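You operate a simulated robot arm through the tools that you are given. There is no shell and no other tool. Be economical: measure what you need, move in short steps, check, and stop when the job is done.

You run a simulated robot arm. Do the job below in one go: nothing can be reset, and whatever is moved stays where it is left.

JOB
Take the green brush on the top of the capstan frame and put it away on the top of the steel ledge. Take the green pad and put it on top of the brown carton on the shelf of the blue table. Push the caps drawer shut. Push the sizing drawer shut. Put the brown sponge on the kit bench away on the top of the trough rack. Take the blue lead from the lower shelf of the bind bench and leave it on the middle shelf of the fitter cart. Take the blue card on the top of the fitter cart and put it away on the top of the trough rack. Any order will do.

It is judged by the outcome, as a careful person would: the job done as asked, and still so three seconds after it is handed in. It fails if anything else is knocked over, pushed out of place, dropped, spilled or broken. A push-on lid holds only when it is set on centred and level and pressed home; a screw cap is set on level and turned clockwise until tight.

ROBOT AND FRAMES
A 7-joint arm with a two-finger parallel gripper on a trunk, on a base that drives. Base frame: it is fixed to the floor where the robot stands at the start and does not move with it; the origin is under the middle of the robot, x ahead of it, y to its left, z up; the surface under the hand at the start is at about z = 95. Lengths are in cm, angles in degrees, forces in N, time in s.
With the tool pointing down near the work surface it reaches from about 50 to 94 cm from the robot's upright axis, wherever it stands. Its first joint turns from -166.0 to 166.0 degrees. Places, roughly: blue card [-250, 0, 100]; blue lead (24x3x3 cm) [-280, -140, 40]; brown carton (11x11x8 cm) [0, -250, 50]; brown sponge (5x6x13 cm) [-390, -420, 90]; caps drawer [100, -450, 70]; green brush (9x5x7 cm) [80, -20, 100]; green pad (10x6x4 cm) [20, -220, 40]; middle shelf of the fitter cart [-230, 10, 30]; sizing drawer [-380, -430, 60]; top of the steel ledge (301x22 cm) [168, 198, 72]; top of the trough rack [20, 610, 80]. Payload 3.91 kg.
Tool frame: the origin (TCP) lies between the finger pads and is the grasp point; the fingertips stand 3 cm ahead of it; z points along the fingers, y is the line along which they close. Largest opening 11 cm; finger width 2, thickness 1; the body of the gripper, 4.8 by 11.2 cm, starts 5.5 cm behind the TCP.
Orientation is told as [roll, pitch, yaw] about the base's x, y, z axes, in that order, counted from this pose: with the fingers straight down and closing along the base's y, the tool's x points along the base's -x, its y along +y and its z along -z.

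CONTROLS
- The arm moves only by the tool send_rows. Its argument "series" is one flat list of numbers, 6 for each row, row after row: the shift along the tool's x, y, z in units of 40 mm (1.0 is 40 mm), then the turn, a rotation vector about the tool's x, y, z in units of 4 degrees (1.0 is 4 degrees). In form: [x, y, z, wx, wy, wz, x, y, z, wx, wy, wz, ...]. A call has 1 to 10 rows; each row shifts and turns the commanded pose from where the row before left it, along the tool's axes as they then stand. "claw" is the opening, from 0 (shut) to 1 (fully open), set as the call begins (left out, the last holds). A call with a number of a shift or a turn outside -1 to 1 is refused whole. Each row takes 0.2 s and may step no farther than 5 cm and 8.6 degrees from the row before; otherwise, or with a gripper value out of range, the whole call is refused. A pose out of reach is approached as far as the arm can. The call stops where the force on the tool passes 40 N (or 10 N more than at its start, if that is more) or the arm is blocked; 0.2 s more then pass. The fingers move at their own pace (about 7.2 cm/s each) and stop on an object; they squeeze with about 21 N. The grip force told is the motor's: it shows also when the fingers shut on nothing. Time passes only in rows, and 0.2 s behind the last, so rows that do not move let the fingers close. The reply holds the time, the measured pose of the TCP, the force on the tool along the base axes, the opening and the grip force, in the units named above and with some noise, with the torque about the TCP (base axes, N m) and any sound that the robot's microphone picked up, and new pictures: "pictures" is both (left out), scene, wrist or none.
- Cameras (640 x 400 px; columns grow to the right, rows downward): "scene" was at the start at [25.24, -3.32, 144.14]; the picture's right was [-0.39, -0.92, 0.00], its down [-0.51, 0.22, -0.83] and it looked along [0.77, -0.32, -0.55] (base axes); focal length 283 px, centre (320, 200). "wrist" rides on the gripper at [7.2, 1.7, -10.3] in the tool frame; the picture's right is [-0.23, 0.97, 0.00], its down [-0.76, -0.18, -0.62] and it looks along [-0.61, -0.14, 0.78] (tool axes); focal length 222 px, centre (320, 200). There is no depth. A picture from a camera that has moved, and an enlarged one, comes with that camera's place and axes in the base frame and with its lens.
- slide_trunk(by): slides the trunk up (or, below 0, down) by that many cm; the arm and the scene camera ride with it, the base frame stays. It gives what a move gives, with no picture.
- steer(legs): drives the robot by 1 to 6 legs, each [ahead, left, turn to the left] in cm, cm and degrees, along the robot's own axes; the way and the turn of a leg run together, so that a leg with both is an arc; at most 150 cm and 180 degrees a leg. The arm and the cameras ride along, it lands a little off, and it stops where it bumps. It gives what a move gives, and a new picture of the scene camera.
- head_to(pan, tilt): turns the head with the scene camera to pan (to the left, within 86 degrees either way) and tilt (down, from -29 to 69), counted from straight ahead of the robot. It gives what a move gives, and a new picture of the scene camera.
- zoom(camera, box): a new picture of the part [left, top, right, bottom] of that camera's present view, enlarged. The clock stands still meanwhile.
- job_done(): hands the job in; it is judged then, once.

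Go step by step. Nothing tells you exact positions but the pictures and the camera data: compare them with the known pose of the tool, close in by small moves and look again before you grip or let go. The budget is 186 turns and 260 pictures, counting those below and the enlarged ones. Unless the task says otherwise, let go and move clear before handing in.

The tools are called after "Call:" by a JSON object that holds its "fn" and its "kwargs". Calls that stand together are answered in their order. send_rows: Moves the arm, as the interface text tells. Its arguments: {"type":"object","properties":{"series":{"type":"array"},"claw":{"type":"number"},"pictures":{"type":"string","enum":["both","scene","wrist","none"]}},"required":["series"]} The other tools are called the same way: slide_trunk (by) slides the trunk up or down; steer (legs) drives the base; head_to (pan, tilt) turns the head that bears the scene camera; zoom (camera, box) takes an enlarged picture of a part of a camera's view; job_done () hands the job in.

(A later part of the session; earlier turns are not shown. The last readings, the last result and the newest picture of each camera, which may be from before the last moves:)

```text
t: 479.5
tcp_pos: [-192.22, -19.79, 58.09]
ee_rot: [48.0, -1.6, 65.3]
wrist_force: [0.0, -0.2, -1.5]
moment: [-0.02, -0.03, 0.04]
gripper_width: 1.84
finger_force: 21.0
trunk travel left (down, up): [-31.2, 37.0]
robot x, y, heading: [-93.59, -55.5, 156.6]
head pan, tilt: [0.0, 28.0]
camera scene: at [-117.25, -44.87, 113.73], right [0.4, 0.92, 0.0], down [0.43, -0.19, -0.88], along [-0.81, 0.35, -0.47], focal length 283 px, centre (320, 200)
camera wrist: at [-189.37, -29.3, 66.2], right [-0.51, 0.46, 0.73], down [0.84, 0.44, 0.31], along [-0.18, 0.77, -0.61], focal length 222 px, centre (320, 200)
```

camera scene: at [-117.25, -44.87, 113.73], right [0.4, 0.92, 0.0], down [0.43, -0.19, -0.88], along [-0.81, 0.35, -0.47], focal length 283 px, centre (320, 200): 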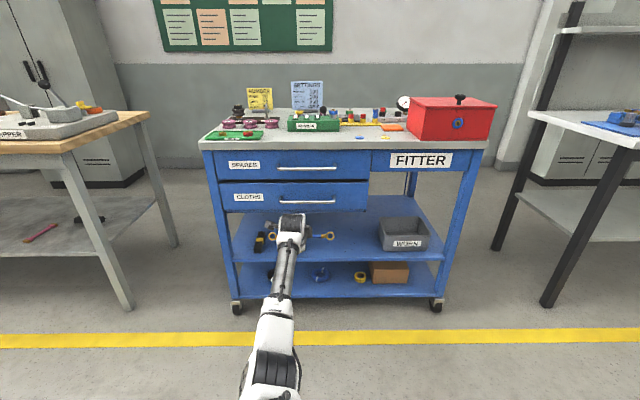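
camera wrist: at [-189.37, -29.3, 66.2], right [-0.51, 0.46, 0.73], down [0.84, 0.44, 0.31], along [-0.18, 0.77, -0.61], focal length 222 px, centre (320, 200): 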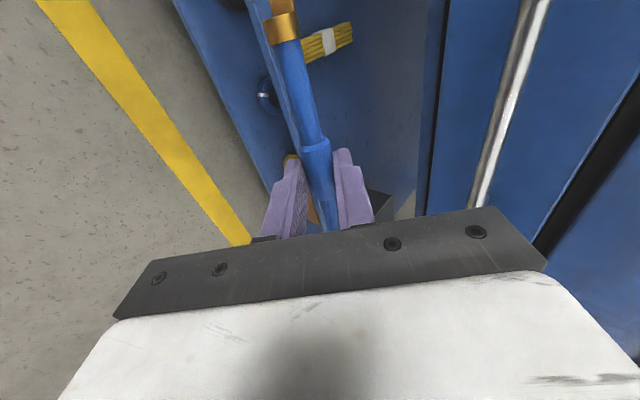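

Call:
{"fn": "send_rows", "kwargs": {"series": [0, -0.62, 0.56, 0, 0, 0, 0, -0.62, 0.56, 0, 0, 0, 0, -0.62, 0.56, 0, 0, 0, 0, -0.62, 0.56, 0, 0, 0, 0, -0.62, 0.56, 0, 0, 0, 0, -0.3, 0.27, 0, 0, 0], "pictures": "scene"}}

```text
t: 480.9
tcp_pos: [-191.89, -19.52, 39.8]
ee_rot: [47.9, -1.7, 65.1]
wrist_force: [1.1, 0.3, -0.8]
moment: [-0.01, -0.03, 0.03]
gripper_width: 1.88
finger_force: 20.9
trunk travel left (down, up): [-31.2, 37.0]
robot x, y, heading: [-93.26, -55.53, 156.8]
head pan, tilt: [0.0, 28.0]
camera scene: at [-117.26, -44.87, 113.73], right [0.4, 0.92, 0.0], down [0.43, -0.19, -0.88], along [-0.81, 0.35, -0.47], focal length 283 px, centre (320, 200)
```

scene: 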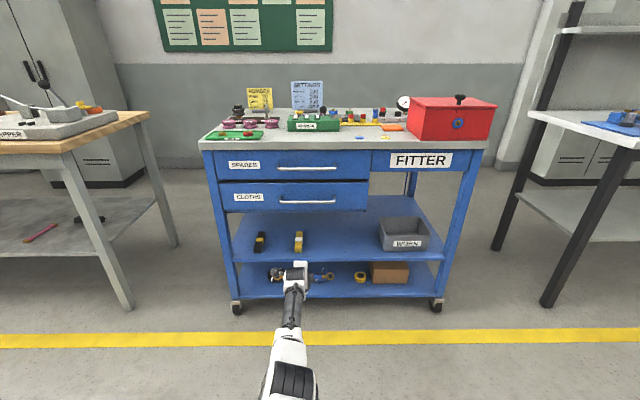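

The hand is at insertion height. I strafe right, then drive in over the middle shelf.

Call:
{"fn": "steer", "kwargs": {"legs": [[0, -17, 0], [20, 0, 0]]}}

Call:
{"fn": "zoom", "kwargs": {"camera": "scene", "box": [180, 150, 460, 325]}}

Call:
{"fn": "send_rows", "kwargs": {"series": [0, 0, 0, 0, 0, 0], "pictures": "wrist"}}

```text
t: 484.0
tcp_pos: [-203.31, 4.3, 39.72]
ee_rot: [48.1, -1.6, 64.8]
wrist_force: [0.0, -0.3, -0.8]
moment: [0.01, -0.02, 0.0]
gripper_width: 1.88
finger_force: 20.6
trunk travel left (down, up): [-31.2, 37.0]
robot x, y, heading: [-105.16, -32.36, 156.4]
head pan, tilt: [0.0, 28.0]
camera scene: at [-128.74, -21.5, 113.73], right [0.4, 0.92, 0.0], down [0.43, -0.19, -0.88], along [-0.81, 0.36, -0.47], focal length 283 px, centre (320, 200)
```

scene: 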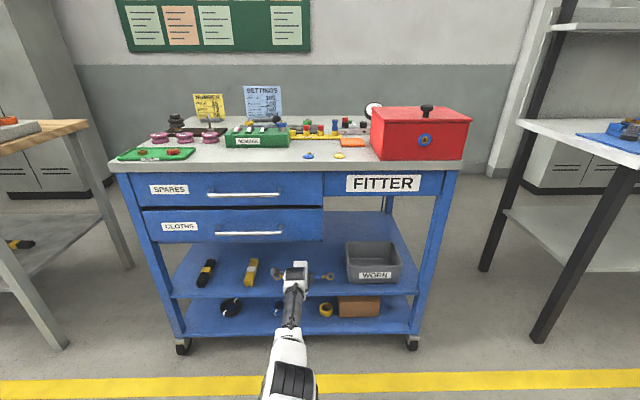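

```text
2.29 times, centred on (320, 238) of scene
camera zoom: at [-128.74, -21.5, 113.73], right [0.4, 0.92, 0.0], down [0.43, -0.19, -0.88], along [-0.81, 0.36, -0.47], focal length 647 px, centre (320, 114)
```

zoom: 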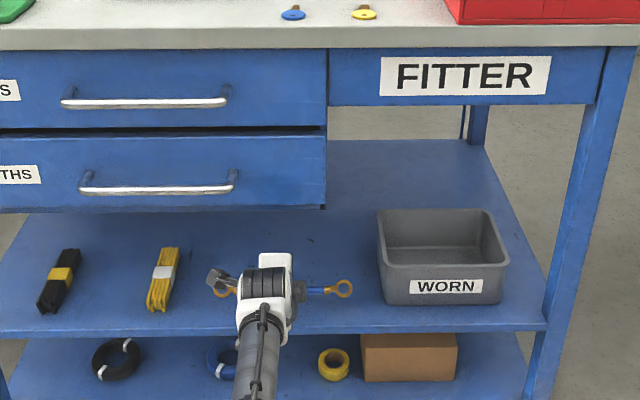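

```text
t: 484.4
tcp_pos: [-203.21, 4.35, 39.8]
ee_rot: [48.0, -1.6, 64.9]
wrist_force: [-0.4, -0.3, -0.9]
moment: [-0.02, -0.01, 0.0]
gripper_width: 1.86
finger_force: 20.7
trunk travel left (down, up): [-31.2, 37.0]
robot x, y, heading: [-104.61, -31.71, 156.2]
head pan, tilt: [0.0, 28.0]
camera wrist: at [-200.52, -5.19, 47.81], right [-0.5, 0.46, 0.73], down [0.85, 0.43, 0.31], along [-0.17, 0.77, -0.61], focal length 222 px, centre (320, 200)
```

wrist: 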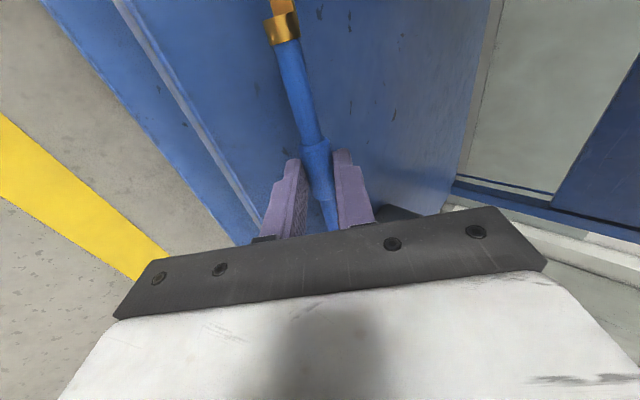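

Call:
{"fn": "send_rows", "kwargs": {"series": [0, 0.36, 0.4, 0, 0, 0, 0, 0.36, 0.4, 0, 0, 0, 0, 0.36, 0.4, 0, 0, 0, 0, -0.37, 0.335, 0, 0, 0, 0, -0.37, 0.335, 0, 0, 0], "pictures": "both"}}

Call:
{"fn": "zoom", "kwargs": {"camera": "scene", "box": [180, 200, 420, 350]}}

```text
t: 485.6
tcp_pos: [-203.11, 6.28, 37.51]
ee_rot: [48.1, -1.5, 64.8]
wrist_force: [3.1, -2.9, 5.7]
moment: [-0.13, -0.07, 0.07]
gripper_width: 1.84
finger_force: 21.1
out of reach, approached as far as the arm can: row 1, 2, 3, 4, 5
trunk travel left (down, up): [-31.2, 37.0]
robot x, y, heading: [-104.57, -31.83, 156.4]
head pan, tilt: [0.0, 28.0]
camera scene: at [-128.69, -21.53, 113.76], right [0.4, 0.92, 0.0], down [0.43, -0.19, -0.88], along [-0.81, 0.36, -0.47], focal length 283 px, centre (320, 200)
camera wrist: at [-200.39, -3.16, 45.5], right [-0.5, 0.46, 0.73], down [0.85, 0.43, 0.3], along [-0.18, 0.77, -0.61], focal length 222 px, centre (320, 200)
```

scene: 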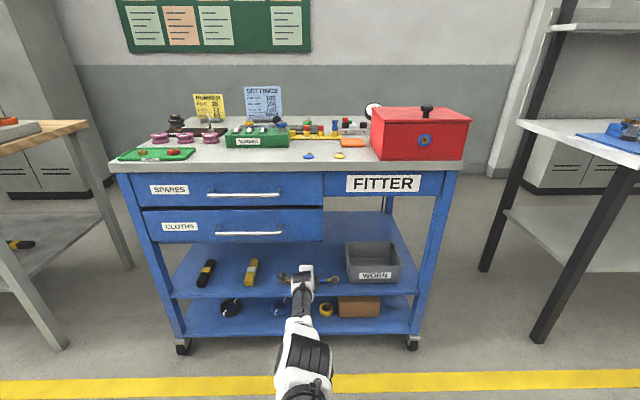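
wrist: 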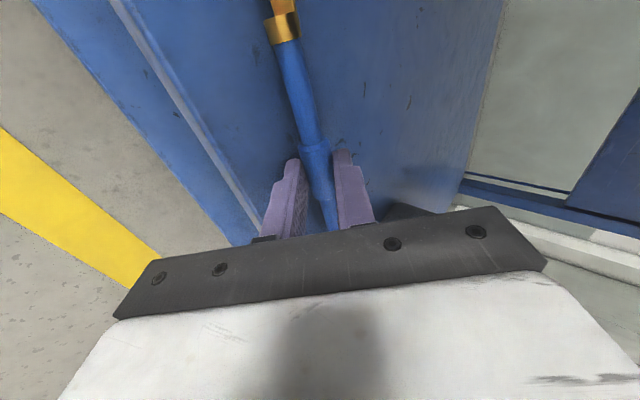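

```text
2.67 times, centred on (300, 275) of scene
camera zoom: at [-128.69, -21.53, 113.76], right [0.4, 0.92, 0.0], down [0.43, -0.19, -0.88], along [-0.81, 0.36, -0.47], focal length 755 px, centre (373, 0)
```

zoom: 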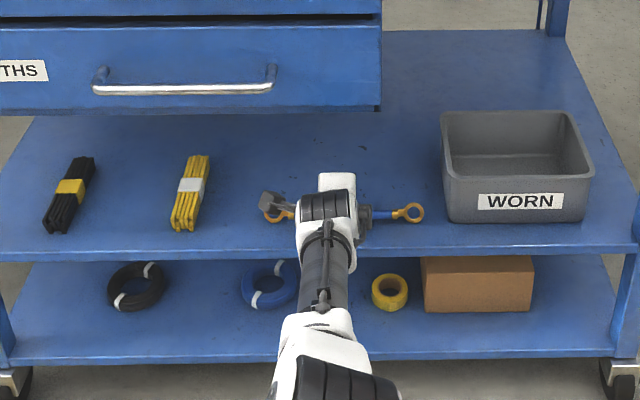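

The arm reached its limit with light contact near the shelf edge. I lift 2.5 cm, drive the base in 8 cm and shift slightly left of the tray.

Call:
{"fn": "send_rows", "kwargs": {"series": [0, 0.23, -0.21, 0, 0, 0, 0, 0.23, -0.21, 0, 0, 0], "pictures": "none"}}

Call:
{"fn": "steer", "kwargs": {"legs": [[9, 1.5, 0]]}}

Call:
{"fn": "zoom", "kwargs": {"camera": "scene", "box": [180, 200, 420, 350]}}

Call:
{"fn": "send_rows", "kwargs": {"series": [0, 0, 0, 0, 0, 0], "pictures": "wrist"}}

```text
t: 486.2
tcp_pos: [-203.18, 6.25, 39.82]
ee_rot: [48.0, -1.6, 64.8]
wrist_force: [-0.3, -0.4, 0.2]
moment: [-0.01, -0.01, -0.01]
gripper_width: 1.88
finger_force: 20.6
trunk travel left (down, up): [-31.2, 37.0]
robot x, y, heading: [-105.18, -32.27, 156.2]
head pan, tilt: [0.0, 28.0]
```

```text
t: 487.3
tcp_pos: [-211.89, 8.39, 39.83]
ee_rot: [47.9, -1.6, 64.8]
wrist_force: [0.5, 0.5, -0.9]
moment: [-0.01, -0.03, 0.04]
gripper_width: 1.86
finger_force: 21.5
trunk travel left (down, up): [-31.2, 37.0]
robot x, y, heading: [-113.89, -29.71, 156.3]
head pan, tilt: [0.0, 28.0]
camera scene: at [-137.49, -19.31, 113.73], right [0.4, 0.92, 0.0], down [0.43, -0.19, -0.88], along [-0.81, 0.36, -0.47], focal length 283 px, centre (320, 200)
```

scene: 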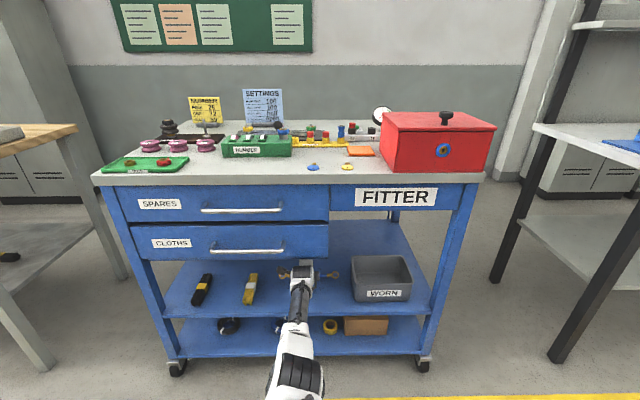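

```text
2.67 times, centred on (300, 275) of scene
camera zoom: at [-137.49, -19.31, 113.73], right [0.4, 0.92, 0.0], down [0.43, -0.19, -0.88], along [-0.81, 0.36, -0.47], focal length 755 px, centre (373, 0)
```

zoom: 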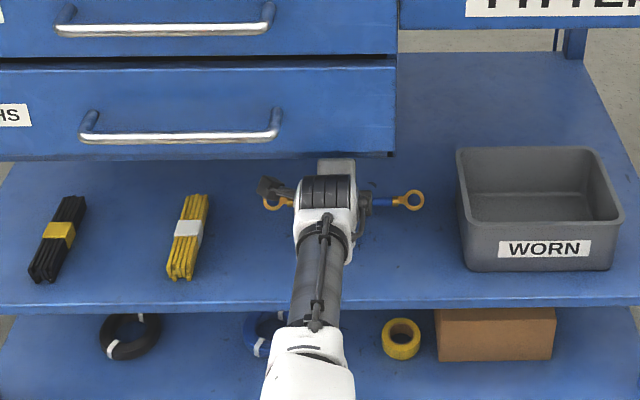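

```text
t: 487.7
tcp_pos: [-211.83, 8.47, 39.86]
ee_rot: [48.0, -1.6, 64.9]
wrist_force: [1.3, -0.3, -0.2]
moment: [0.0, -0.04, 0.03]
gripper_width: 1.83
finger_force: 20.8
trunk travel left (down, up): [-31.2, 37.0]
robot x, y, heading: [-113.73, -30.1, 156.3]
head pan, tilt: [0.0, 28.0]
camera wrist: at [-209.12, -1.05, 47.83], right [-0.5, 0.46, 0.73], down [0.85, 0.43, 0.31], along [-0.17, 0.77, -0.61], focal length 222 px, centre (320, 200)
```

wrist: 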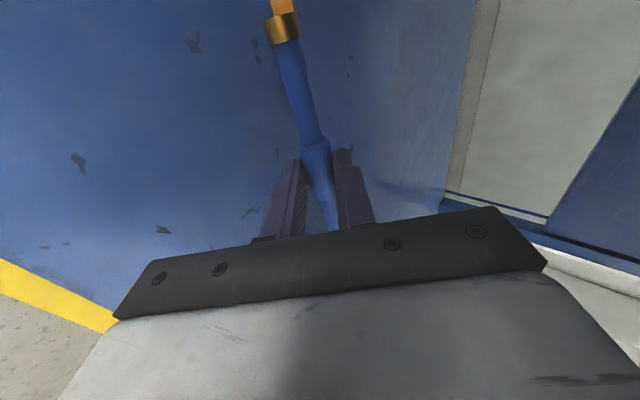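

Call:
{"fn": "send_rows", "kwargs": {"series": [0, -0.186, 0.167, 0, 0, 0, 0, -0.186, 0.167, 0, 0, 0, 0, -0.1, 0.09, 0, 0, 0, 0, -0.1, 0.09, 0, 0, 0], "pictures": "wrist"}}

```text
t: 488.7
tcp_pos: [-211.67, 8.58, 37.48]
ee_rot: [48.5, -1.5, 65.0]
wrist_force: [-11.3, -3.6, 12.4]
moment: [-0.29, 0.67, 0.03]
gripper_width: 1.86
finger_force: 21.6
out of reach, approached as far as the arm can: row 4
trunk travel left (down, up): [-31.2, 37.0]
robot x, y, heading: [-113.57, -30.04, 156.2]
head pan, tilt: [0.0, 28.0]
camera wrist: at [-208.87, -0.95, 45.43], right [-0.49, 0.46, 0.74], down [0.85, 0.43, 0.3], along [-0.18, 0.77, -0.61], focal length 222 px, centre (320, 200)
```

wrist: 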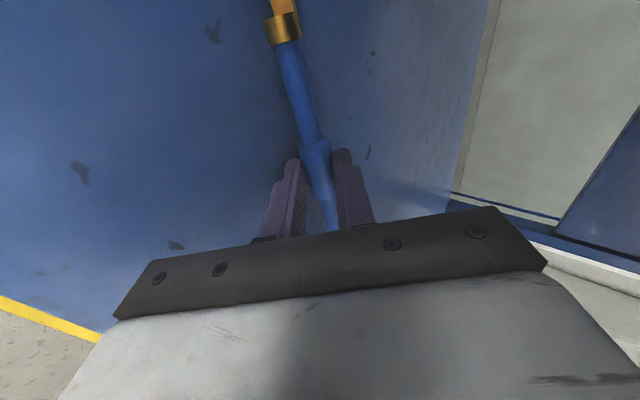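

The lower finger touches the shelf (z≈34). I ease up 6 mm and open slightly so the lead settles.

Call:
{"fn": "send_rows", "kwargs": {"series": [0, 0.1, -0.09, 0, 0, 0, 0, 0, 0, 0, 0, 0], "pictures": "none"}}

Call:
{"fn": "send_rows", "kwargs": {"series": [0, 0, 0, 0, 0, 0, 0, 0, 0, 0, 0, 0, 0, 0, 0, 0, 0, 0], "claw": 0.34, "pictures": "wrist"}}

```text
t: 489.3
tcp_pos: [-211.47, 8.72, 37.5]
ee_rot: [48.1, -1.7, 64.8]
wrist_force: [-7.8, -1.7, 10.7]
moment: [-0.22, 0.48, -0.02]
gripper_width: 1.87
finger_force: 21.0
trunk travel left (down, up): [-31.2, 37.0]
robot x, y, heading: [-113.65, -30.11, 156.4]
head pan, tilt: [0.0, 28.0]
```

```text
t: 490.1
tcp_pos: [-211.54, 8.87, 37.78]
ee_rot: [48.4, -1.5, 64.7]
wrist_force: [-7.1, 1.2, 19.4]
moment: [-0.04, 0.49, -0.04]
gripper_width: 2.76
finger_force: 0.1
trunk travel left (down, up): [-31.2, 37.0]
robot x, y, heading: [-113.55, -29.87, 156.0]
head pan, tilt: [0.0, 28.0]
camera wrist: at [-208.68, -0.78, 45.78], right [-0.5, 0.46, 0.73], down [0.85, 0.43, 0.3], along [-0.18, 0.77, -0.61], focal length 222 px, centre (320, 200)
```

wrist: 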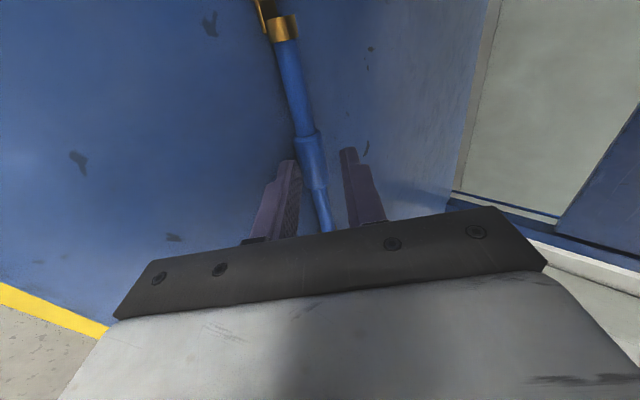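

Call:
{"fn": "send_rows", "kwargs": {"series": [0, 0.1, -0.09, 0, 0, 0, 0, 0.1, -0.12, 0, 0, 0, 0, 0.05, -0.15, 0, 0, 0], "pictures": "wrist"}}

```text
t: 490.9
tcp_pos: [-210.93, 8.13, 38.78]
ee_rot: [47.6, -1.5, 64.8]
wrist_force: [-0.1, 0.4, 0.6]
moment: [0.0, 0.07, -0.01]
gripper_width: 3.73
finger_force: 0.1
trunk travel left (down, up): [-31.2, 37.0]
robot x, y, heading: [-113.53, -29.98, 156.4]
head pan, tilt: [0.0, 28.0]
camera wrist: at [-208.17, -1.24, 46.78], right [-0.51, 0.47, 0.73], down [0.85, 0.44, 0.31], along [-0.17, 0.77, -0.61], focal length 222 px, centre (320, 200)
```

wrist: 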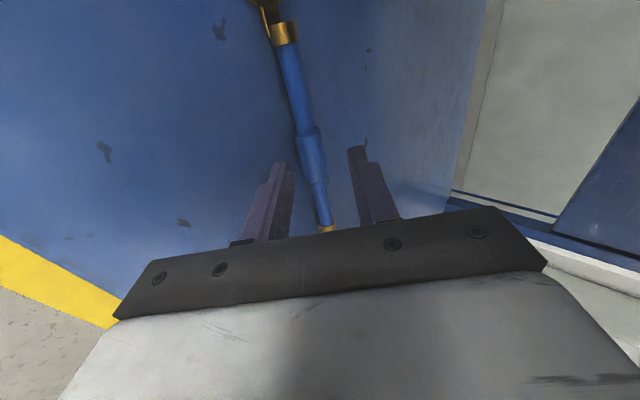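

The lead lies free. I withdraw 4.5 cm along the tool axis, then back the base out.

Call:
{"fn": "send_rows", "kwargs": {"series": [0, 0, -0.4, 0, 0, 0, 0, 0, -0.4, 0, 0, 0, 0, 0, -0.35, 0, 0, 0], "pictures": "wrist"}}

Call:
{"fn": "steer", "kwargs": {"legs": [[-35, 0, 0]]}}

Call:
{"fn": "zoom", "kwargs": {"camera": "scene", "box": [180, 180, 460, 355]}}

```text
t: 491.7
tcp_pos: [-208.04, 6.73, 42.18]
ee_rot: [48.0, -1.6, 64.8]
wrist_force: [0.0, 0.2, 0.9]
moment: [0.0, 0.02, 0.02]
gripper_width: 3.75
finger_force: 0.1
trunk travel left (down, up): [-31.2, 37.0]
robot x, y, heading: [-113.57, -29.75, 156.2]
head pan, tilt: [0.0, 28.0]
camera wrist: at [-205.26, -2.69, 50.17], right [-0.5, 0.46, 0.73], down [0.85, 0.43, 0.31], along [-0.17, 0.77, -0.61], focal length 222 px, centre (320, 200)
```

wrist: 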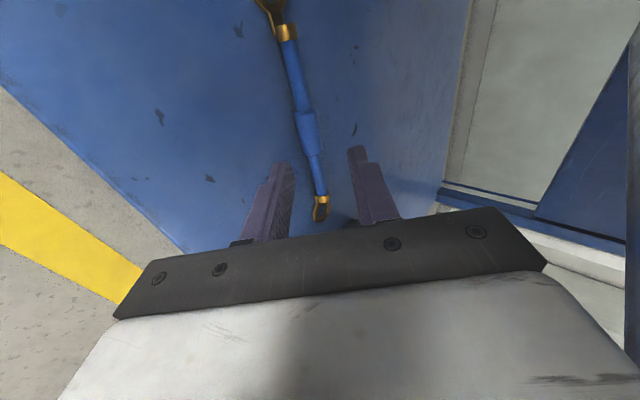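

```text
t: 494.0
tcp_pos: [-176.66, -7.44, 42.26]
ee_rot: [48.0, -1.6, 65.2]
wrist_force: [-0.2, -0.9, 0.7]
moment: [0.0, -0.01, -0.01]
gripper_width: 3.75
finger_force: 0.1
trunk travel left (down, up): [-31.2, 37.0]
robot x, y, heading: [-82.03, -43.75, 156.6]
head pan, tilt: [0.0, 28.0]
camera scene: at [-106.11, -33.16, 113.73], right [0.4, 0.92, 0.0], down [0.43, -0.19, -0.88], along [-0.81, 0.35, -0.47], focal length 283 px, centre (320, 200)
```

scene: 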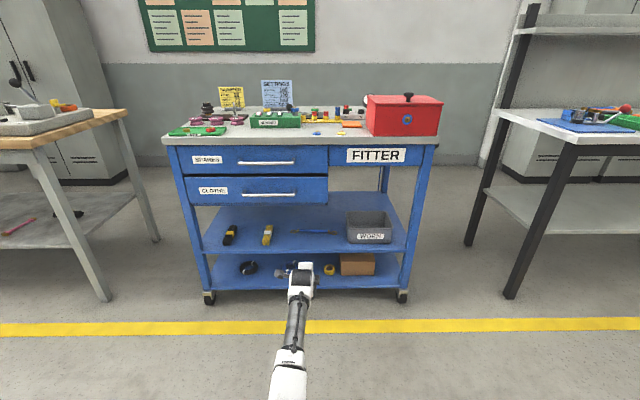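

```text
2.29 times, centred on (320, 268) of scene
camera zoom: at [-106.11, -33.16, 113.73], right [0.4, 0.92, 0.0], down [0.43, -0.19, -0.88], along [-0.81, 0.35, -0.47], focal length 647 px, centre (320, 46)
```

zoom: 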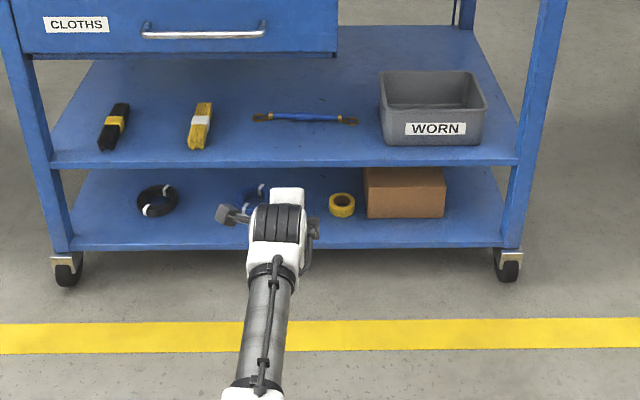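

The lead lies on the middle shelf. Now the blue SETTINGS card: I raise the trunk and examine it.

Call:
{"fn": "slide_trunk", "kwargs": {"by": 36}}

Call:
{"fn": "head_to", "kwargs": {"pan": 0, "tilt": 30}}

Call:
{"fn": "zoom", "kwargs": {"camera": "scene", "box": [180, 120, 420, 270]}}

```text
t: 497.5
tcp_pos: [-176.84, -7.35, 78.08]
ee_rot: [47.9, -1.8, 65.1]
wrist_force: [-0.9, -0.6, 0.6]
moment: [-0.02, -0.02, -0.07]
gripper_width: 3.73
finger_force: 0.1
trunk travel left (down, up): [-67.2, 1.0]
robot x, y, heading: [-82.42, -43.76, 156.6]
head pan, tilt: [0.0, 28.0]
```

```text
t: 498.1
tcp_pos: [-176.91, -7.43, 78.12]
ee_rot: [48.0, -1.7, 65.1]
wrist_force: [-0.4, 0.3, 0.4]
moment: [-0.01, 0.02, -0.01]
gripper_width: 3.74
finger_force: 0.1
trunk travel left (down, up): [-67.2, 1.0]
robot x, y, heading: [-82.37, -43.52, 156.4]
head pan, tilt: [0.0, 30.0]
camera scene: at [-106.04, -33.19, 149.42], right [0.4, 0.92, 0.0], down [0.46, -0.2, -0.87], along [-0.79, 0.34, -0.5], focal length 283 px, centre (320, 200)
```

scene: 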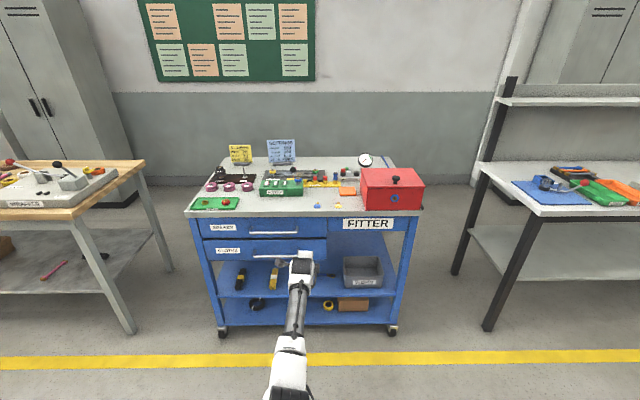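

```text
2.67 times, centred on (300, 195) of scene
camera zoom: at [-106.04, -33.19, 149.42], right [0.4, 0.92, 0.0], down [0.46, -0.2, -0.87], along [-0.79, 0.34, -0.5], focal length 755 px, centre (373, 213)
```

zoom: 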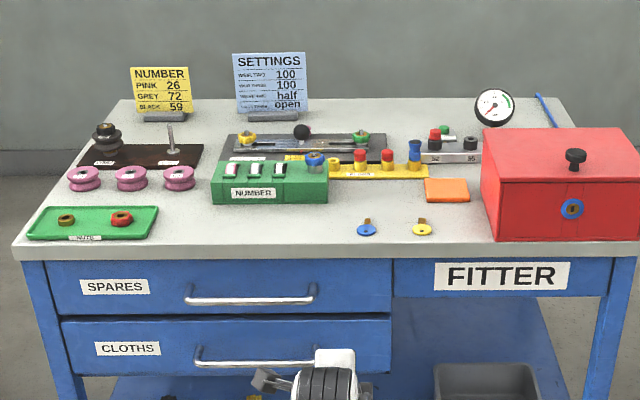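

Call:
{"fn": "zoom", "kwargs": {"camera": "scene", "box": [240, 130, 320, 180]}}

Call:
{"fn": "head_to", "kwargs": {"pan": -40, "tilt": 30}}

```text
8.00 times, centred on (280, 155) of scene
camera zoom: at [-106.04, -33.19, 149.42], right [0.4, 0.92, 0.0], down [0.46, -0.2, -0.87], along [-0.79, 0.34, -0.5], focal length 2265 px, centre (640, 560)
```

zoom: 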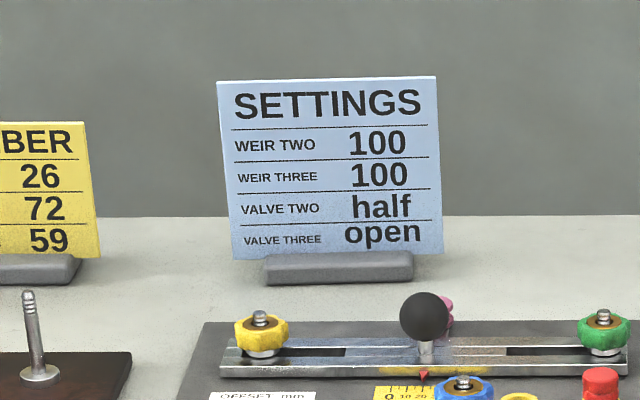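

```text
t: 499.2
tcp_pos: [-176.86, -7.39, 78.09]
ee_rot: [48.0, -1.6, 65.0]
wrist_force: [0.5, -0.7, 0.1]
moment: [0.02, 0.0, 0.04]
gripper_width: 3.75
finger_force: 0.1
trunk travel left (down, up): [-67.2, 1.0]
robot x, y, heading: [-82.2, -43.72, 156.5]
head pan, tilt: [-40.0, 30.0]
camera scene: at [-101.79, -28.7, 149.42], right [0.89, 0.45, 0.0], down [0.22, -0.45, -0.87], along [-0.39, 0.77, -0.5], focal length 283 px, centre (320, 200)
```

scene: 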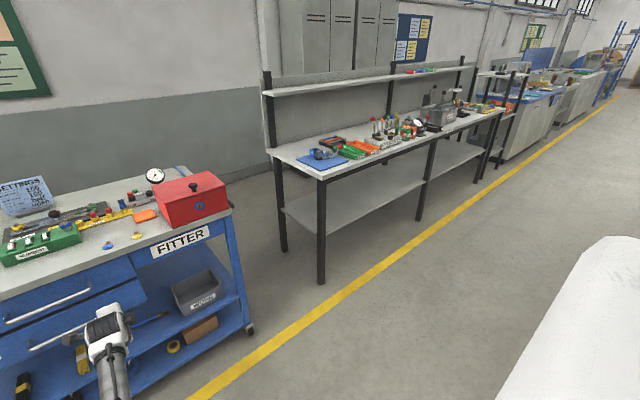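

I turn the tool back to vertical and raise it above card height.

Call:
{"fn": "send_rows", "kwargs": {"series": [0, 0, 0, 1, 0, 0, 0, 0, 0, 1, 0, 0, 0, 0, 0, 1, 0, 0, 0, 0, 0, 1, 0, 0, 0, 0, 0, 1, 0, 0, 0, 0, 0, 1, 0, 0, 0, 0, 0, 1, 0, 0, 0, 0, 0, 1, 0, 0, 0, 0, 0, 1, 0, 0, 0, 0, 0, 1, 0, 0], "claw": 0.5, "pictures": "none"}}

Call:
{"fn": "send_rows", "kwargs": {"series": [0, 0, 0, 1, 0.4, 0, 0, 0, 0, 1, 0, 0, 0, -0.3, -0.9, 0, 0, 0, 0, -0.3, -0.9, 0, 0, 0, 0, -0.3, -0.9, 0, 0, 0, 0, -0.3, -0.9, 0, 0, 0, 0, -0.3, -0.9, 0, 0, 0, 0, -0.3, -0.9, 0, 0, 0, 0, 0, -0.9, 0, 0, 0, 0, 0, -0.9, 0, 0, 0], "pictures": "none"}}

Call:
{"fn": "head_to", "kwargs": {"pan": 0, "tilt": 25}}

Call:
{"fn": "steer", "kwargs": {"legs": [[0, 21, 0], [40, 0, 0]]}}

```text
t: 501.4
tcp_pos: [-172.37, -8.59, 79.96]
ee_rot: [8.1, -1.6, 65.2]
wrist_force: [0.6, -0.7, -0.3]
moment: [0.01, -0.03, 0.03]
gripper_width: 5.49
finger_force: 0.1
out of reach, approached as far as the arm can: row 7, 8, 9, 10
trunk travel left (down, up): [-67.2, 1.0]
robot x, y, heading: [-82.2, -43.87, 156.6]
head pan, tilt: [-40.0, 30.0]
```

```text
t: 503.6
tcp_pos: [-163.83, -12.23, 109.19]
ee_rot: [0.0, 0.0, 65.3]
wrist_force: [0.0, -0.2, 0.0]
moment: [0.05, 0.02, 0.01]
gripper_width: 5.49
finger_force: 0.0
out of reach, approached as far as the arm can: row 1, 2
trunk travel left (down, up): [-67.2, 1.0]
robot x, y, heading: [-82.19, -43.66, 156.3]
head pan, tilt: [-40.0, 30.0]
```

```text
t: 504.6
tcp_pos: [-163.98, -12.1, 109.13]
ee_rot: [0.0, 0.0, 65.4]
wrist_force: [-0.1, -0.3, 0.3]
moment: [-0.01, 0.01, -0.02]
gripper_width: 5.52
finger_force: 0.0
trunk travel left (down, up): [-67.2, 1.0]
robot x, y, heading: [-82.33, -43.46, 156.5]
head pan, tilt: [0.0, 25.0]
camera scene: at [-106.19, -33.12, 150.21], right [0.4, 0.92, 0.0], down [0.39, -0.17, -0.91], along [-0.83, 0.36, -0.42], focal length 283 px, centre (320, 200)
```

scene: 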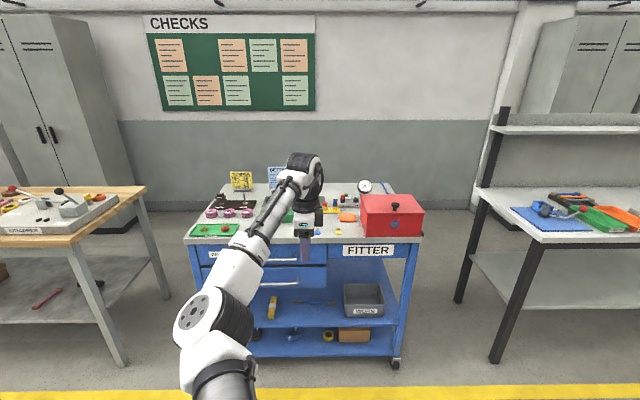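

```text
t: 509.0
tcp_pos: [-209.59, -15.3, 109.14]
ee_rot: [-0.1, 0.0, 65.3]
wrist_force: [-0.4, 0.1, 0.2]
moment: [-0.01, 0.02, 0.02]
gripper_width: 5.5
finger_force: 0.0
trunk travel left (down, up): [-67.2, 1.0]
robot x, y, heading: [-128.08, -46.74, 156.7]
head pan, tilt: [0.0, 25.0]
camera scene: at [-151.85, -36.4, 150.2], right [0.4, 0.92, 0.0], down [0.39, -0.17, -0.91], along [-0.83, 0.36, -0.42], focal length 283 px, centre (320, 200)
```

scene: 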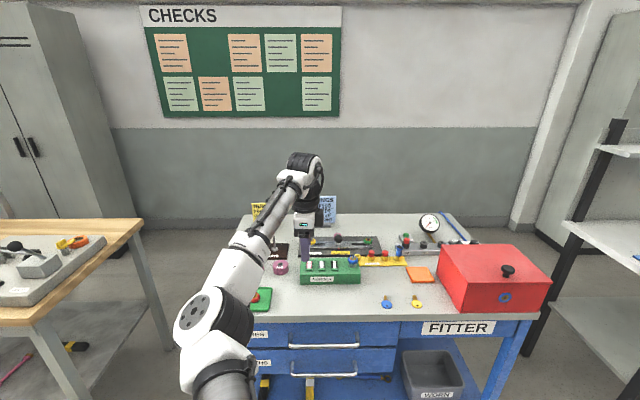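

Call:
{"fn": "steer", "kwargs": {"legs": [[30, 0, 0]]}}

Call:
{"fn": "zoom", "kwargs": {"camera": "scene", "box": [220, 140, 460, 290]}}

Call:
{"fn": "send_rows", "kwargs": {"series": [0, 0, 0, 0, 0, 0], "pictures": "wrist"}}

```text
t: 511.1
tcp_pos: [-237.1, -3.22, 109.11]
ee_rot: [0.0, 0.0, 65.2]
wrist_force: [-0.3, -0.3, 0.0]
moment: [0.01, 0.0, 0.0]
gripper_width: 5.51
finger_force: 0.0
trunk travel left (down, up): [-67.2, 1.0]
robot x, y, heading: [-155.04, -34.97, 156.4]
head pan, tilt: [0.0, 25.0]
camera scene: at [-179.34, -24.39, 150.19], right [0.4, 0.92, 0.0], down [0.39, -0.17, -0.91], along [-0.83, 0.36, -0.42], focal length 283 px, centre (320, 200)
```

scene: 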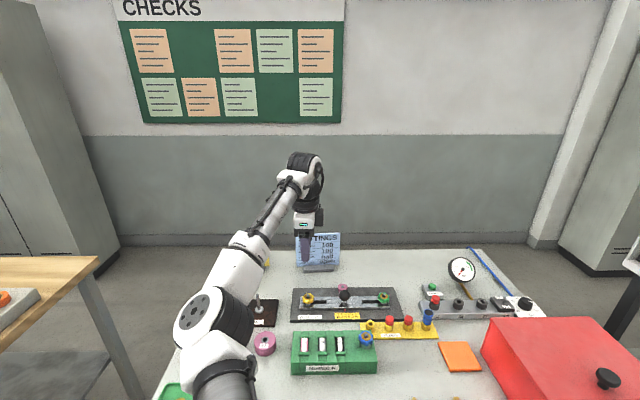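

```text
2.67 times, centred on (340, 215) of scene
camera zoom: at [-179.34, -24.39, 150.19], right [0.4, 0.92, 0.0], down [0.39, -0.17, -0.91], along [-0.83, 0.36, -0.42], focal length 755 px, centre (267, 160)
```

zoom: 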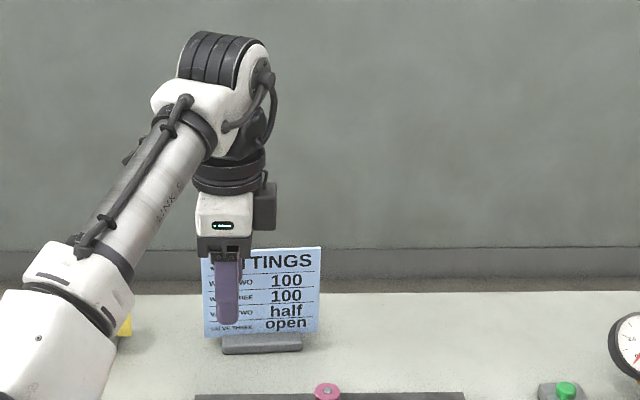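

```text
t: 511.5
tcp_pos: [-236.89, -3.24, 109.21]
ee_rot: [0.0, 0.0, 65.0]
wrist_force: [-0.4, -0.3, -0.7]
moment: [-0.02, 0.0, -0.02]
gripper_width: 5.52
finger_force: 0.0
trunk travel left (down, up): [-67.2, 1.0]
robot x, y, heading: [-155.14, -35.33, 156.4]
head pan, tilt: [0.0, 25.0]
camera wrist: at [-241.62, -9.06, 119.53], right [-0.79, 0.62, 0.0], down [0.48, 0.62, 0.62], along [0.38, 0.49, -0.78], focal length 222 px, centre (320, 200)
```

wrist: 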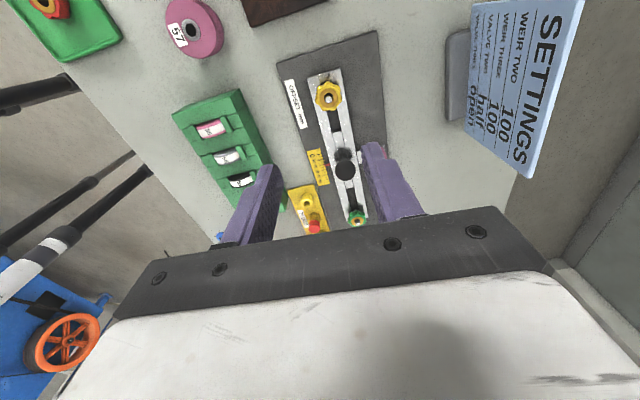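

Card top edge centre ≈ [-253.2, 7.1, 100.5], leaning back ~11°; it is at the limit of reach. I inch the base closer, away from contact with the cart.

Call:
{"fn": "head_to", "kwargs": {"pan": 0, "tilt": 60}}

```text
t: 512.5
tcp_pos: [-237.13, -3.22, 109.13]
ee_rot: [0.0, 0.0, 65.1]
wrist_force: [0.4, -0.1, 0.7]
moment: [0.0, -0.01, -0.01]
gripper_width: 5.5
finger_force: 0.1
trunk travel left (down, up): [-67.2, 1.0]
robot x, y, heading: [-155.53, -35.2, 156.5]
head pan, tilt: [0.0, 60.0]
camera scene: at [-176.93, -25.44, 145.21], right [0.4, 0.92, 0.0], down [0.79, -0.35, -0.5], along [-0.46, 0.2, -0.87], focal length 283 px, centre (320, 200)
```

scene: 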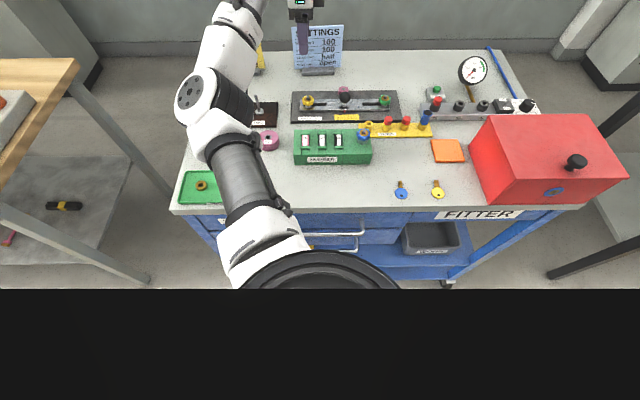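

Call:
{"fn": "steer", "kwargs": {"legs": [[6, 0, 0]]}}

```text
t: 513.5
tcp_pos: [-242.66, -0.77, 109.01]
ee_rot: [0.0, 0.0, 65.1]
wrist_force: [0.5, -0.3, -1.5]
moment: [-0.01, 0.01, 0.02]
gripper_width: 5.48
finger_force: 0.0
trunk travel left (down, up): [-67.2, 1.0]
robot x, y, heading: [-161.09, -32.65, 156.2]
head pan, tilt: [0.0, 60.0]
camera scene: at [-182.6, -22.97, 145.18], right [0.4, 0.92, 0.0], down [0.79, -0.35, -0.5], along [-0.46, 0.2, -0.87], focal length 283 px, centre (320, 200)
```

scene: 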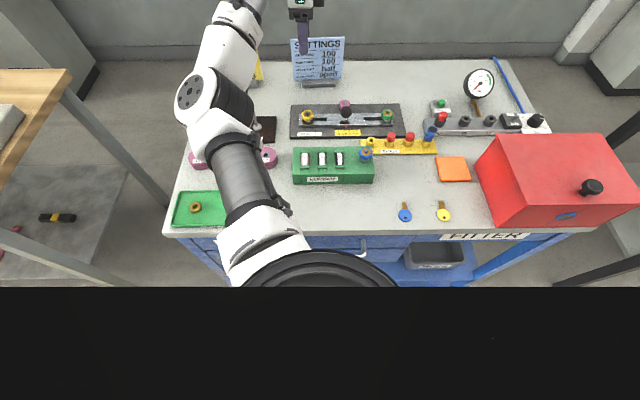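

Call:
{"fn": "send_rows", "kwargs": {"series": [0, 0, 0, -0.875, 0, 0, 0, 0, 0, -0.875, 0, 0, 0, 0, 0, -0.875, 0, 0, 0, 0, 0, -0.875, 0, 0, -0.194, 0.69, 0.365, 0, 0, 0, -0.194, 0.69, 0.365, 0, 0, 0, -0.194, 0.69, 0.365, 0, 0, 0, -0.194, 0.69, 0.365, 0, 0, 0], "claw": 0.6, "pictures": "wrist"}}

Call:
{"fn": "head_to", "kwargs": {"pan": 0, "tilt": 28}}

Call:
{"fn": "zoom", "kwargs": {"camera": "scene", "box": [240, 170, 400, 270]}}

```text
t: 515.2
tcp_pos: [-252.06, 7.1, 106.1]
ee_rot: [13.9, 0.1, 65.0]
wrist_force: [-0.5, -0.3, -0.3]
moment: [0.02, -0.05, 0.03]
gripper_width: 6.6
finger_force: 0.0
trunk travel left (down, up): [-67.2, 1.0]
robot x, y, heading: [-160.79, -32.88, 156.5]
head pan, tilt: [0.0, 60.0]
camera wrist: at [-254.35, 0.31, 116.57], right [-0.76, 0.6, 0.24], down [0.61, 0.55, 0.56], along [0.21, 0.57, -0.79], focal length 222 px, centre (320, 200)
```

wrist: 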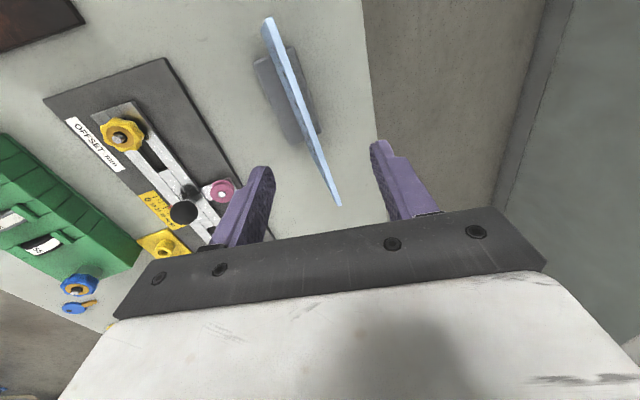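

```text
t: 516.2
tcp_pos: [-252.2, 7.03, 106.11]
ee_rot: [14.1, 0.1, 65.2]
wrist_force: [-0.7, -0.9, 0.8]
moment: [0.0, 0.0, 0.0]
gripper_width: 6.6
finger_force: 0.0
trunk travel left (down, up): [-67.2, 1.0]
robot x, y, heading: [-160.94, -32.58, 156.7]
head pan, tilt: [0.0, 28.0]
camera scene: at [-184.74, -22.04, 149.72], right [0.4, 0.92, 0.0], down [0.43, -0.19, -0.88], along [-0.81, 0.35, -0.47], focal length 283 px, centre (320, 200)
```

scene: 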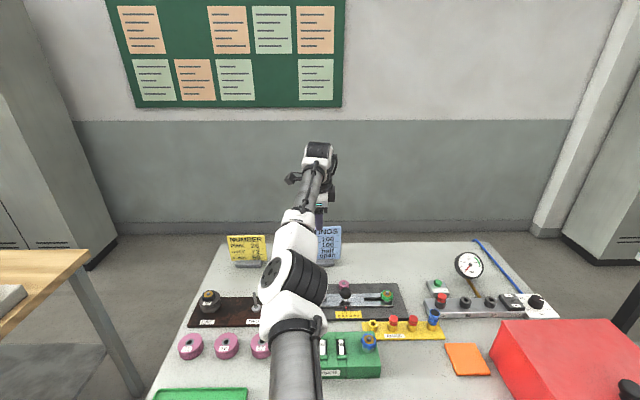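

```text
4.00 times, centred on (320, 220) of scene
camera zoom: at [-184.74, -22.04, 149.72], right [0.4, 0.92, 0.0], down [0.43, -0.19, -0.88], along [-0.81, 0.35, -0.47], focal length 1133 px, centre (320, 120)
```

zoom: 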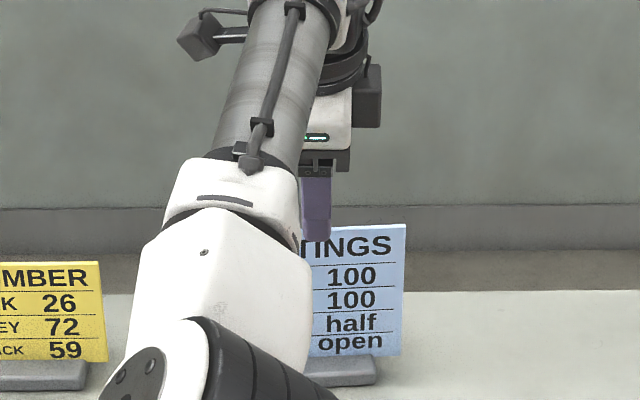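

Reach is fine here. I reduce the tilt to see whether a more upright grip is still reachable.

Call:
{"fn": "send_rows", "kwargs": {"series": [0, 0.2, 0, 0.8, 0, 0, 0, 0, 0.3, 0.8, 0, 0, 0, 0, 0.3, 0.4, 0, 0], "pictures": "wrist"}}

```text
t: 517.0
tcp_pos: [-250.28, 5.84, 103.75]
ee_rot: [6.0, 0.0, 65.2]
wrist_force: [-0.3, -0.4, -0.1]
moment: [0.0, 0.02, -0.02]
gripper_width: 6.63
finger_force: 0.1
out of reach, approached as far as the arm can: row 1
trunk travel left (down, up): [-67.2, 1.0]
robot x, y, heading: [-161.02, -32.57, 156.6]
head pan, tilt: [0.0, 28.0]
camera wrist: at [-253.93, -0.41, 114.23], right [-0.78, 0.61, 0.1], down [0.54, 0.59, 0.6], along [0.31, 0.53, -0.79], focal length 222 px, centre (320, 200)
```

wrist: 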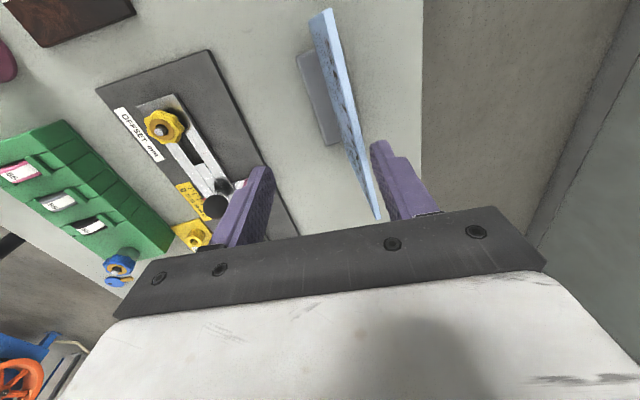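

Call:
{"fn": "send_rows", "kwargs": {"series": [0, 0.4, -0.05, 0, 0, 0, 0, 0.35, 0, 0, 0, 0], "pictures": "wrist"}}

```text
t: 517.6
tcp_pos: [-250.86, 6.01, 103.89]
ee_rot: [6.0, 0.0, 65.1]
wrist_force: [-0.5, 0.5, 0.0]
moment: [0.0, -0.01, 0.02]
gripper_width: 6.59
finger_force: 0.1
out of reach, approached as far as the arm can: row 1, 2
trunk travel left (down, up): [-67.2, 1.0]
robot x, y, heading: [-161.4, -32.72, 156.6]
head pan, tilt: [0.0, 28.0]
camera wrist: at [-254.44, -0.2, 114.42], right [-0.78, 0.61, 0.1], down [0.54, 0.59, 0.6], along [0.31, 0.53, -0.79], focal length 222 px, centre (320, 200)
```

wrist: 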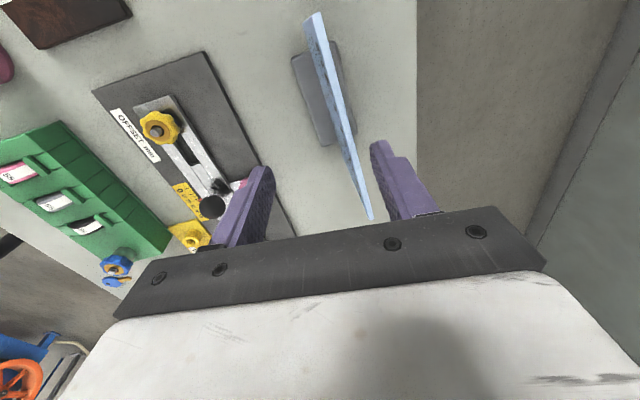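

Call:
{"fn": "send_rows", "kwargs": {"series": [0, 0, -0.2, -0.9, 0, 0, 0, 0.3, 0, -0.9, 0, 0, -0.08, 0.3, 0, 0, 0, 0], "pictures": "wrist"}}

```text
t: 518.4
tcp_pos: [-252.81, 7.34, 105.14]
ee_rot: [13.3, 0.1, 65.1]
wrist_force: [-0.1, -0.5, -0.7]
moment: [-0.02, -0.01, 0.01]
gripper_width: 6.61
finger_force: 0.1
trunk travel left (down, up): [-67.2, 1.0]
robot x, y, heading: [-160.63, -32.57, 156.3]
head pan, tilt: [0.0, 28.0]
camera wrist: at [-255.13, 0.53, 115.67], right [-0.77, 0.6, 0.22], down [0.61, 0.56, 0.57], along [0.22, 0.57, -0.79], focal length 222 px, centre (320, 200)
```

wrist: 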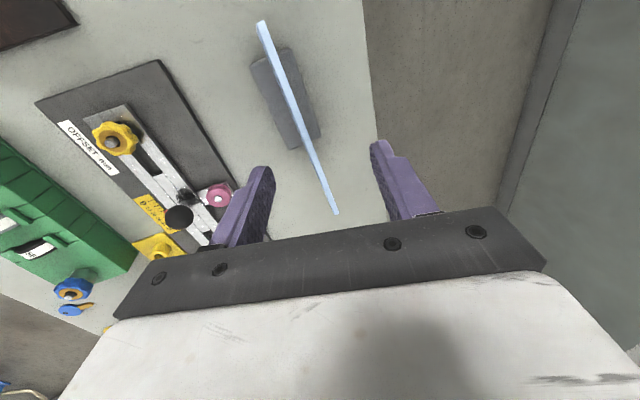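

Call:
{"fn": "send_rows", "kwargs": {"series": [0, -0.11, 0.46, 0, 0, 0, 0, -0.11, 0.46, 0, 0, 0, 0, -0.11, 0.46, 0, 0, 0], "pictures": "both"}}

Call:
{"fn": "zoom", "kwargs": {"camera": "wrist", "box": [200, 0, 440, 240]}}

```text
t: 519.2
tcp_pos: [-252.7, 7.28, 99.65]
ee_rot: [13.2, 0.0, 65.2]
wrist_force: [0.1, -0.5, 0.0]
moment: [0.0, 0.01, 0.01]
gripper_width: 6.6
finger_force: 0.1
trunk travel left (down, up): [-67.2, 1.0]
robot x, y, heading: [-160.72, -32.78, 156.7]
head pan, tilt: [0.0, 28.0]
camera scene: at [-184.77, -22.02, 149.73], right [0.4, 0.92, 0.0], down [0.43, -0.19, -0.88], along [-0.81, 0.35, -0.47], focal length 283 px, centre (320, 200)
camera wrist: at [-255.14, 0.56, 110.04], right [-0.76, 0.6, 0.22], down [0.61, 0.56, 0.57], along [0.22, 0.57, -0.79], focal length 222 px, centre (320, 200)
```

scene: 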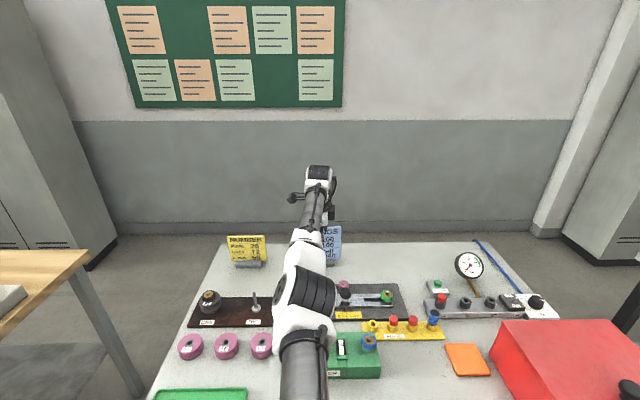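
wrist: 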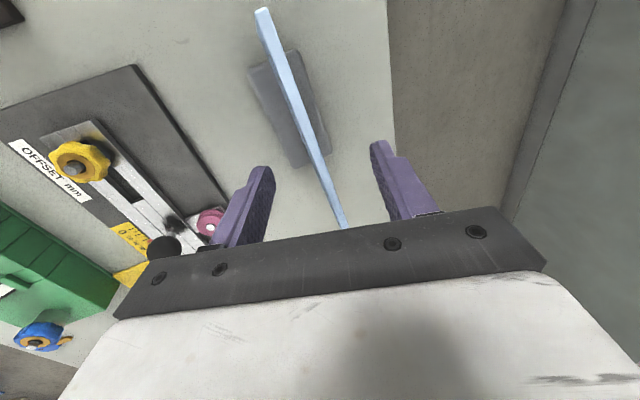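

```text
1.67 times, centred on (320, 120) of wrist
camera zoom: at [-255.14, 0.56, 110.04], right [-0.76, 0.6, 0.22], down [0.61, 0.56, 0.57], along [0.22, 0.57, -0.79], focal length 370 px, centre (320, 333)
```

zoom: 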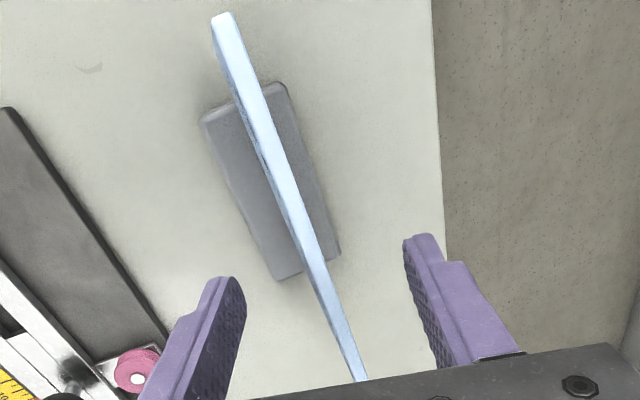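

The card is between the fingers. I close.

Call:
{"fn": "send_rows", "kwargs": {"series": [0, 0, 0, 0, 0, 0, 0, 0, 0, 0, 0, 0, 0, 0, 0, 0, 0, 0, 0, 0, 0, 0, 0, 0, 0, 0, 0, 0, 0, 0], "claw": 0, "pictures": "both"}}

Call:
{"fn": "zoom", "kwargs": {"camera": "scene", "box": [280, 180, 400, 280]}}

```text
t: 520.4
tcp_pos: [-252.68, 7.39, 99.65]
ee_rot: [13.3, 0.0, 65.1]
wrist_force: [-2.0, 0.8, 4.0]
moment: [0.06, 0.16, 0.0]
gripper_width: 0.46
finger_force: 20.8
trunk travel left (down, up): [-67.2, 1.0]
robot x, y, heading: [-160.79, -32.71, 156.3]
head pan, tilt: [0.0, 28.0]
camera scene: at [-184.69, -22.06, 149.75], right [0.4, 0.92, 0.0], down [0.43, -0.19, -0.88], along [-0.81, 0.35, -0.47], focal length 283 px, centre (320, 200)
camera wrist: at [-255.1, 0.54, 110.15], right [-0.76, 0.6, 0.22], down [0.61, 0.56, 0.57], along [0.22, 0.57, -0.79], focal length 222 px, centre (320, 200)
```

scene: 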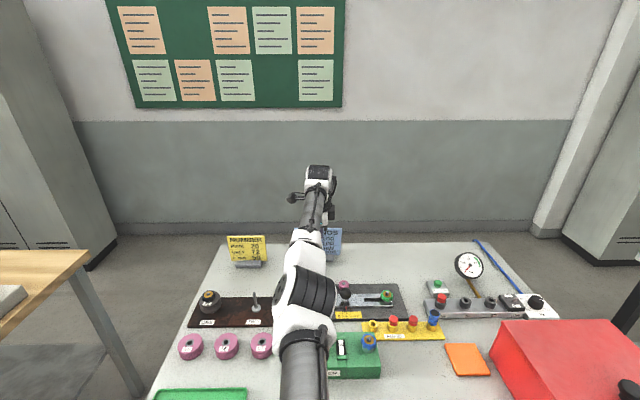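
wrist: 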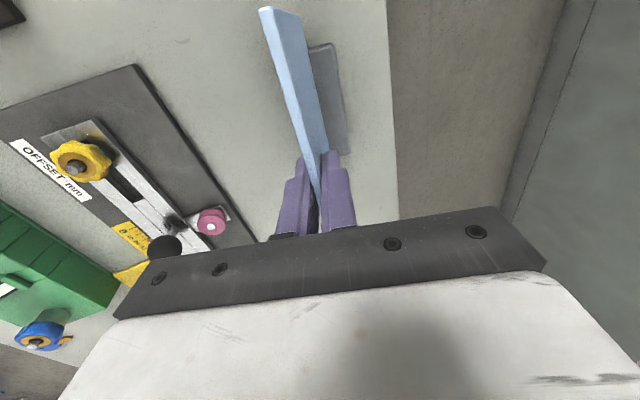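

```text
4.00 times, centred on (340, 230) of scene
camera zoom: at [-184.69, -22.06, 149.75], right [0.4, 0.92, 0.0], down [0.43, -0.19, -0.88], along [-0.81, 0.35, -0.47], focal length 1133 px, centre (240, 80)
```

zoom: 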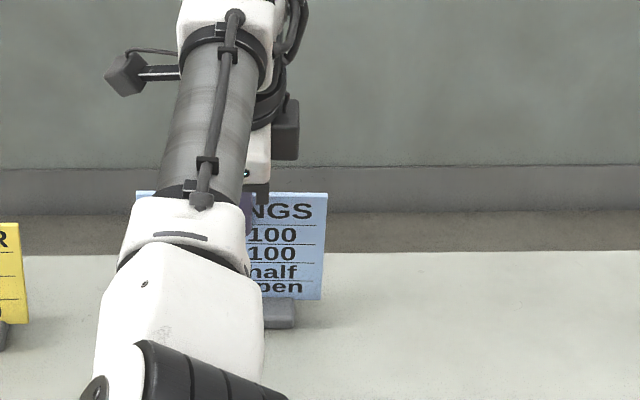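

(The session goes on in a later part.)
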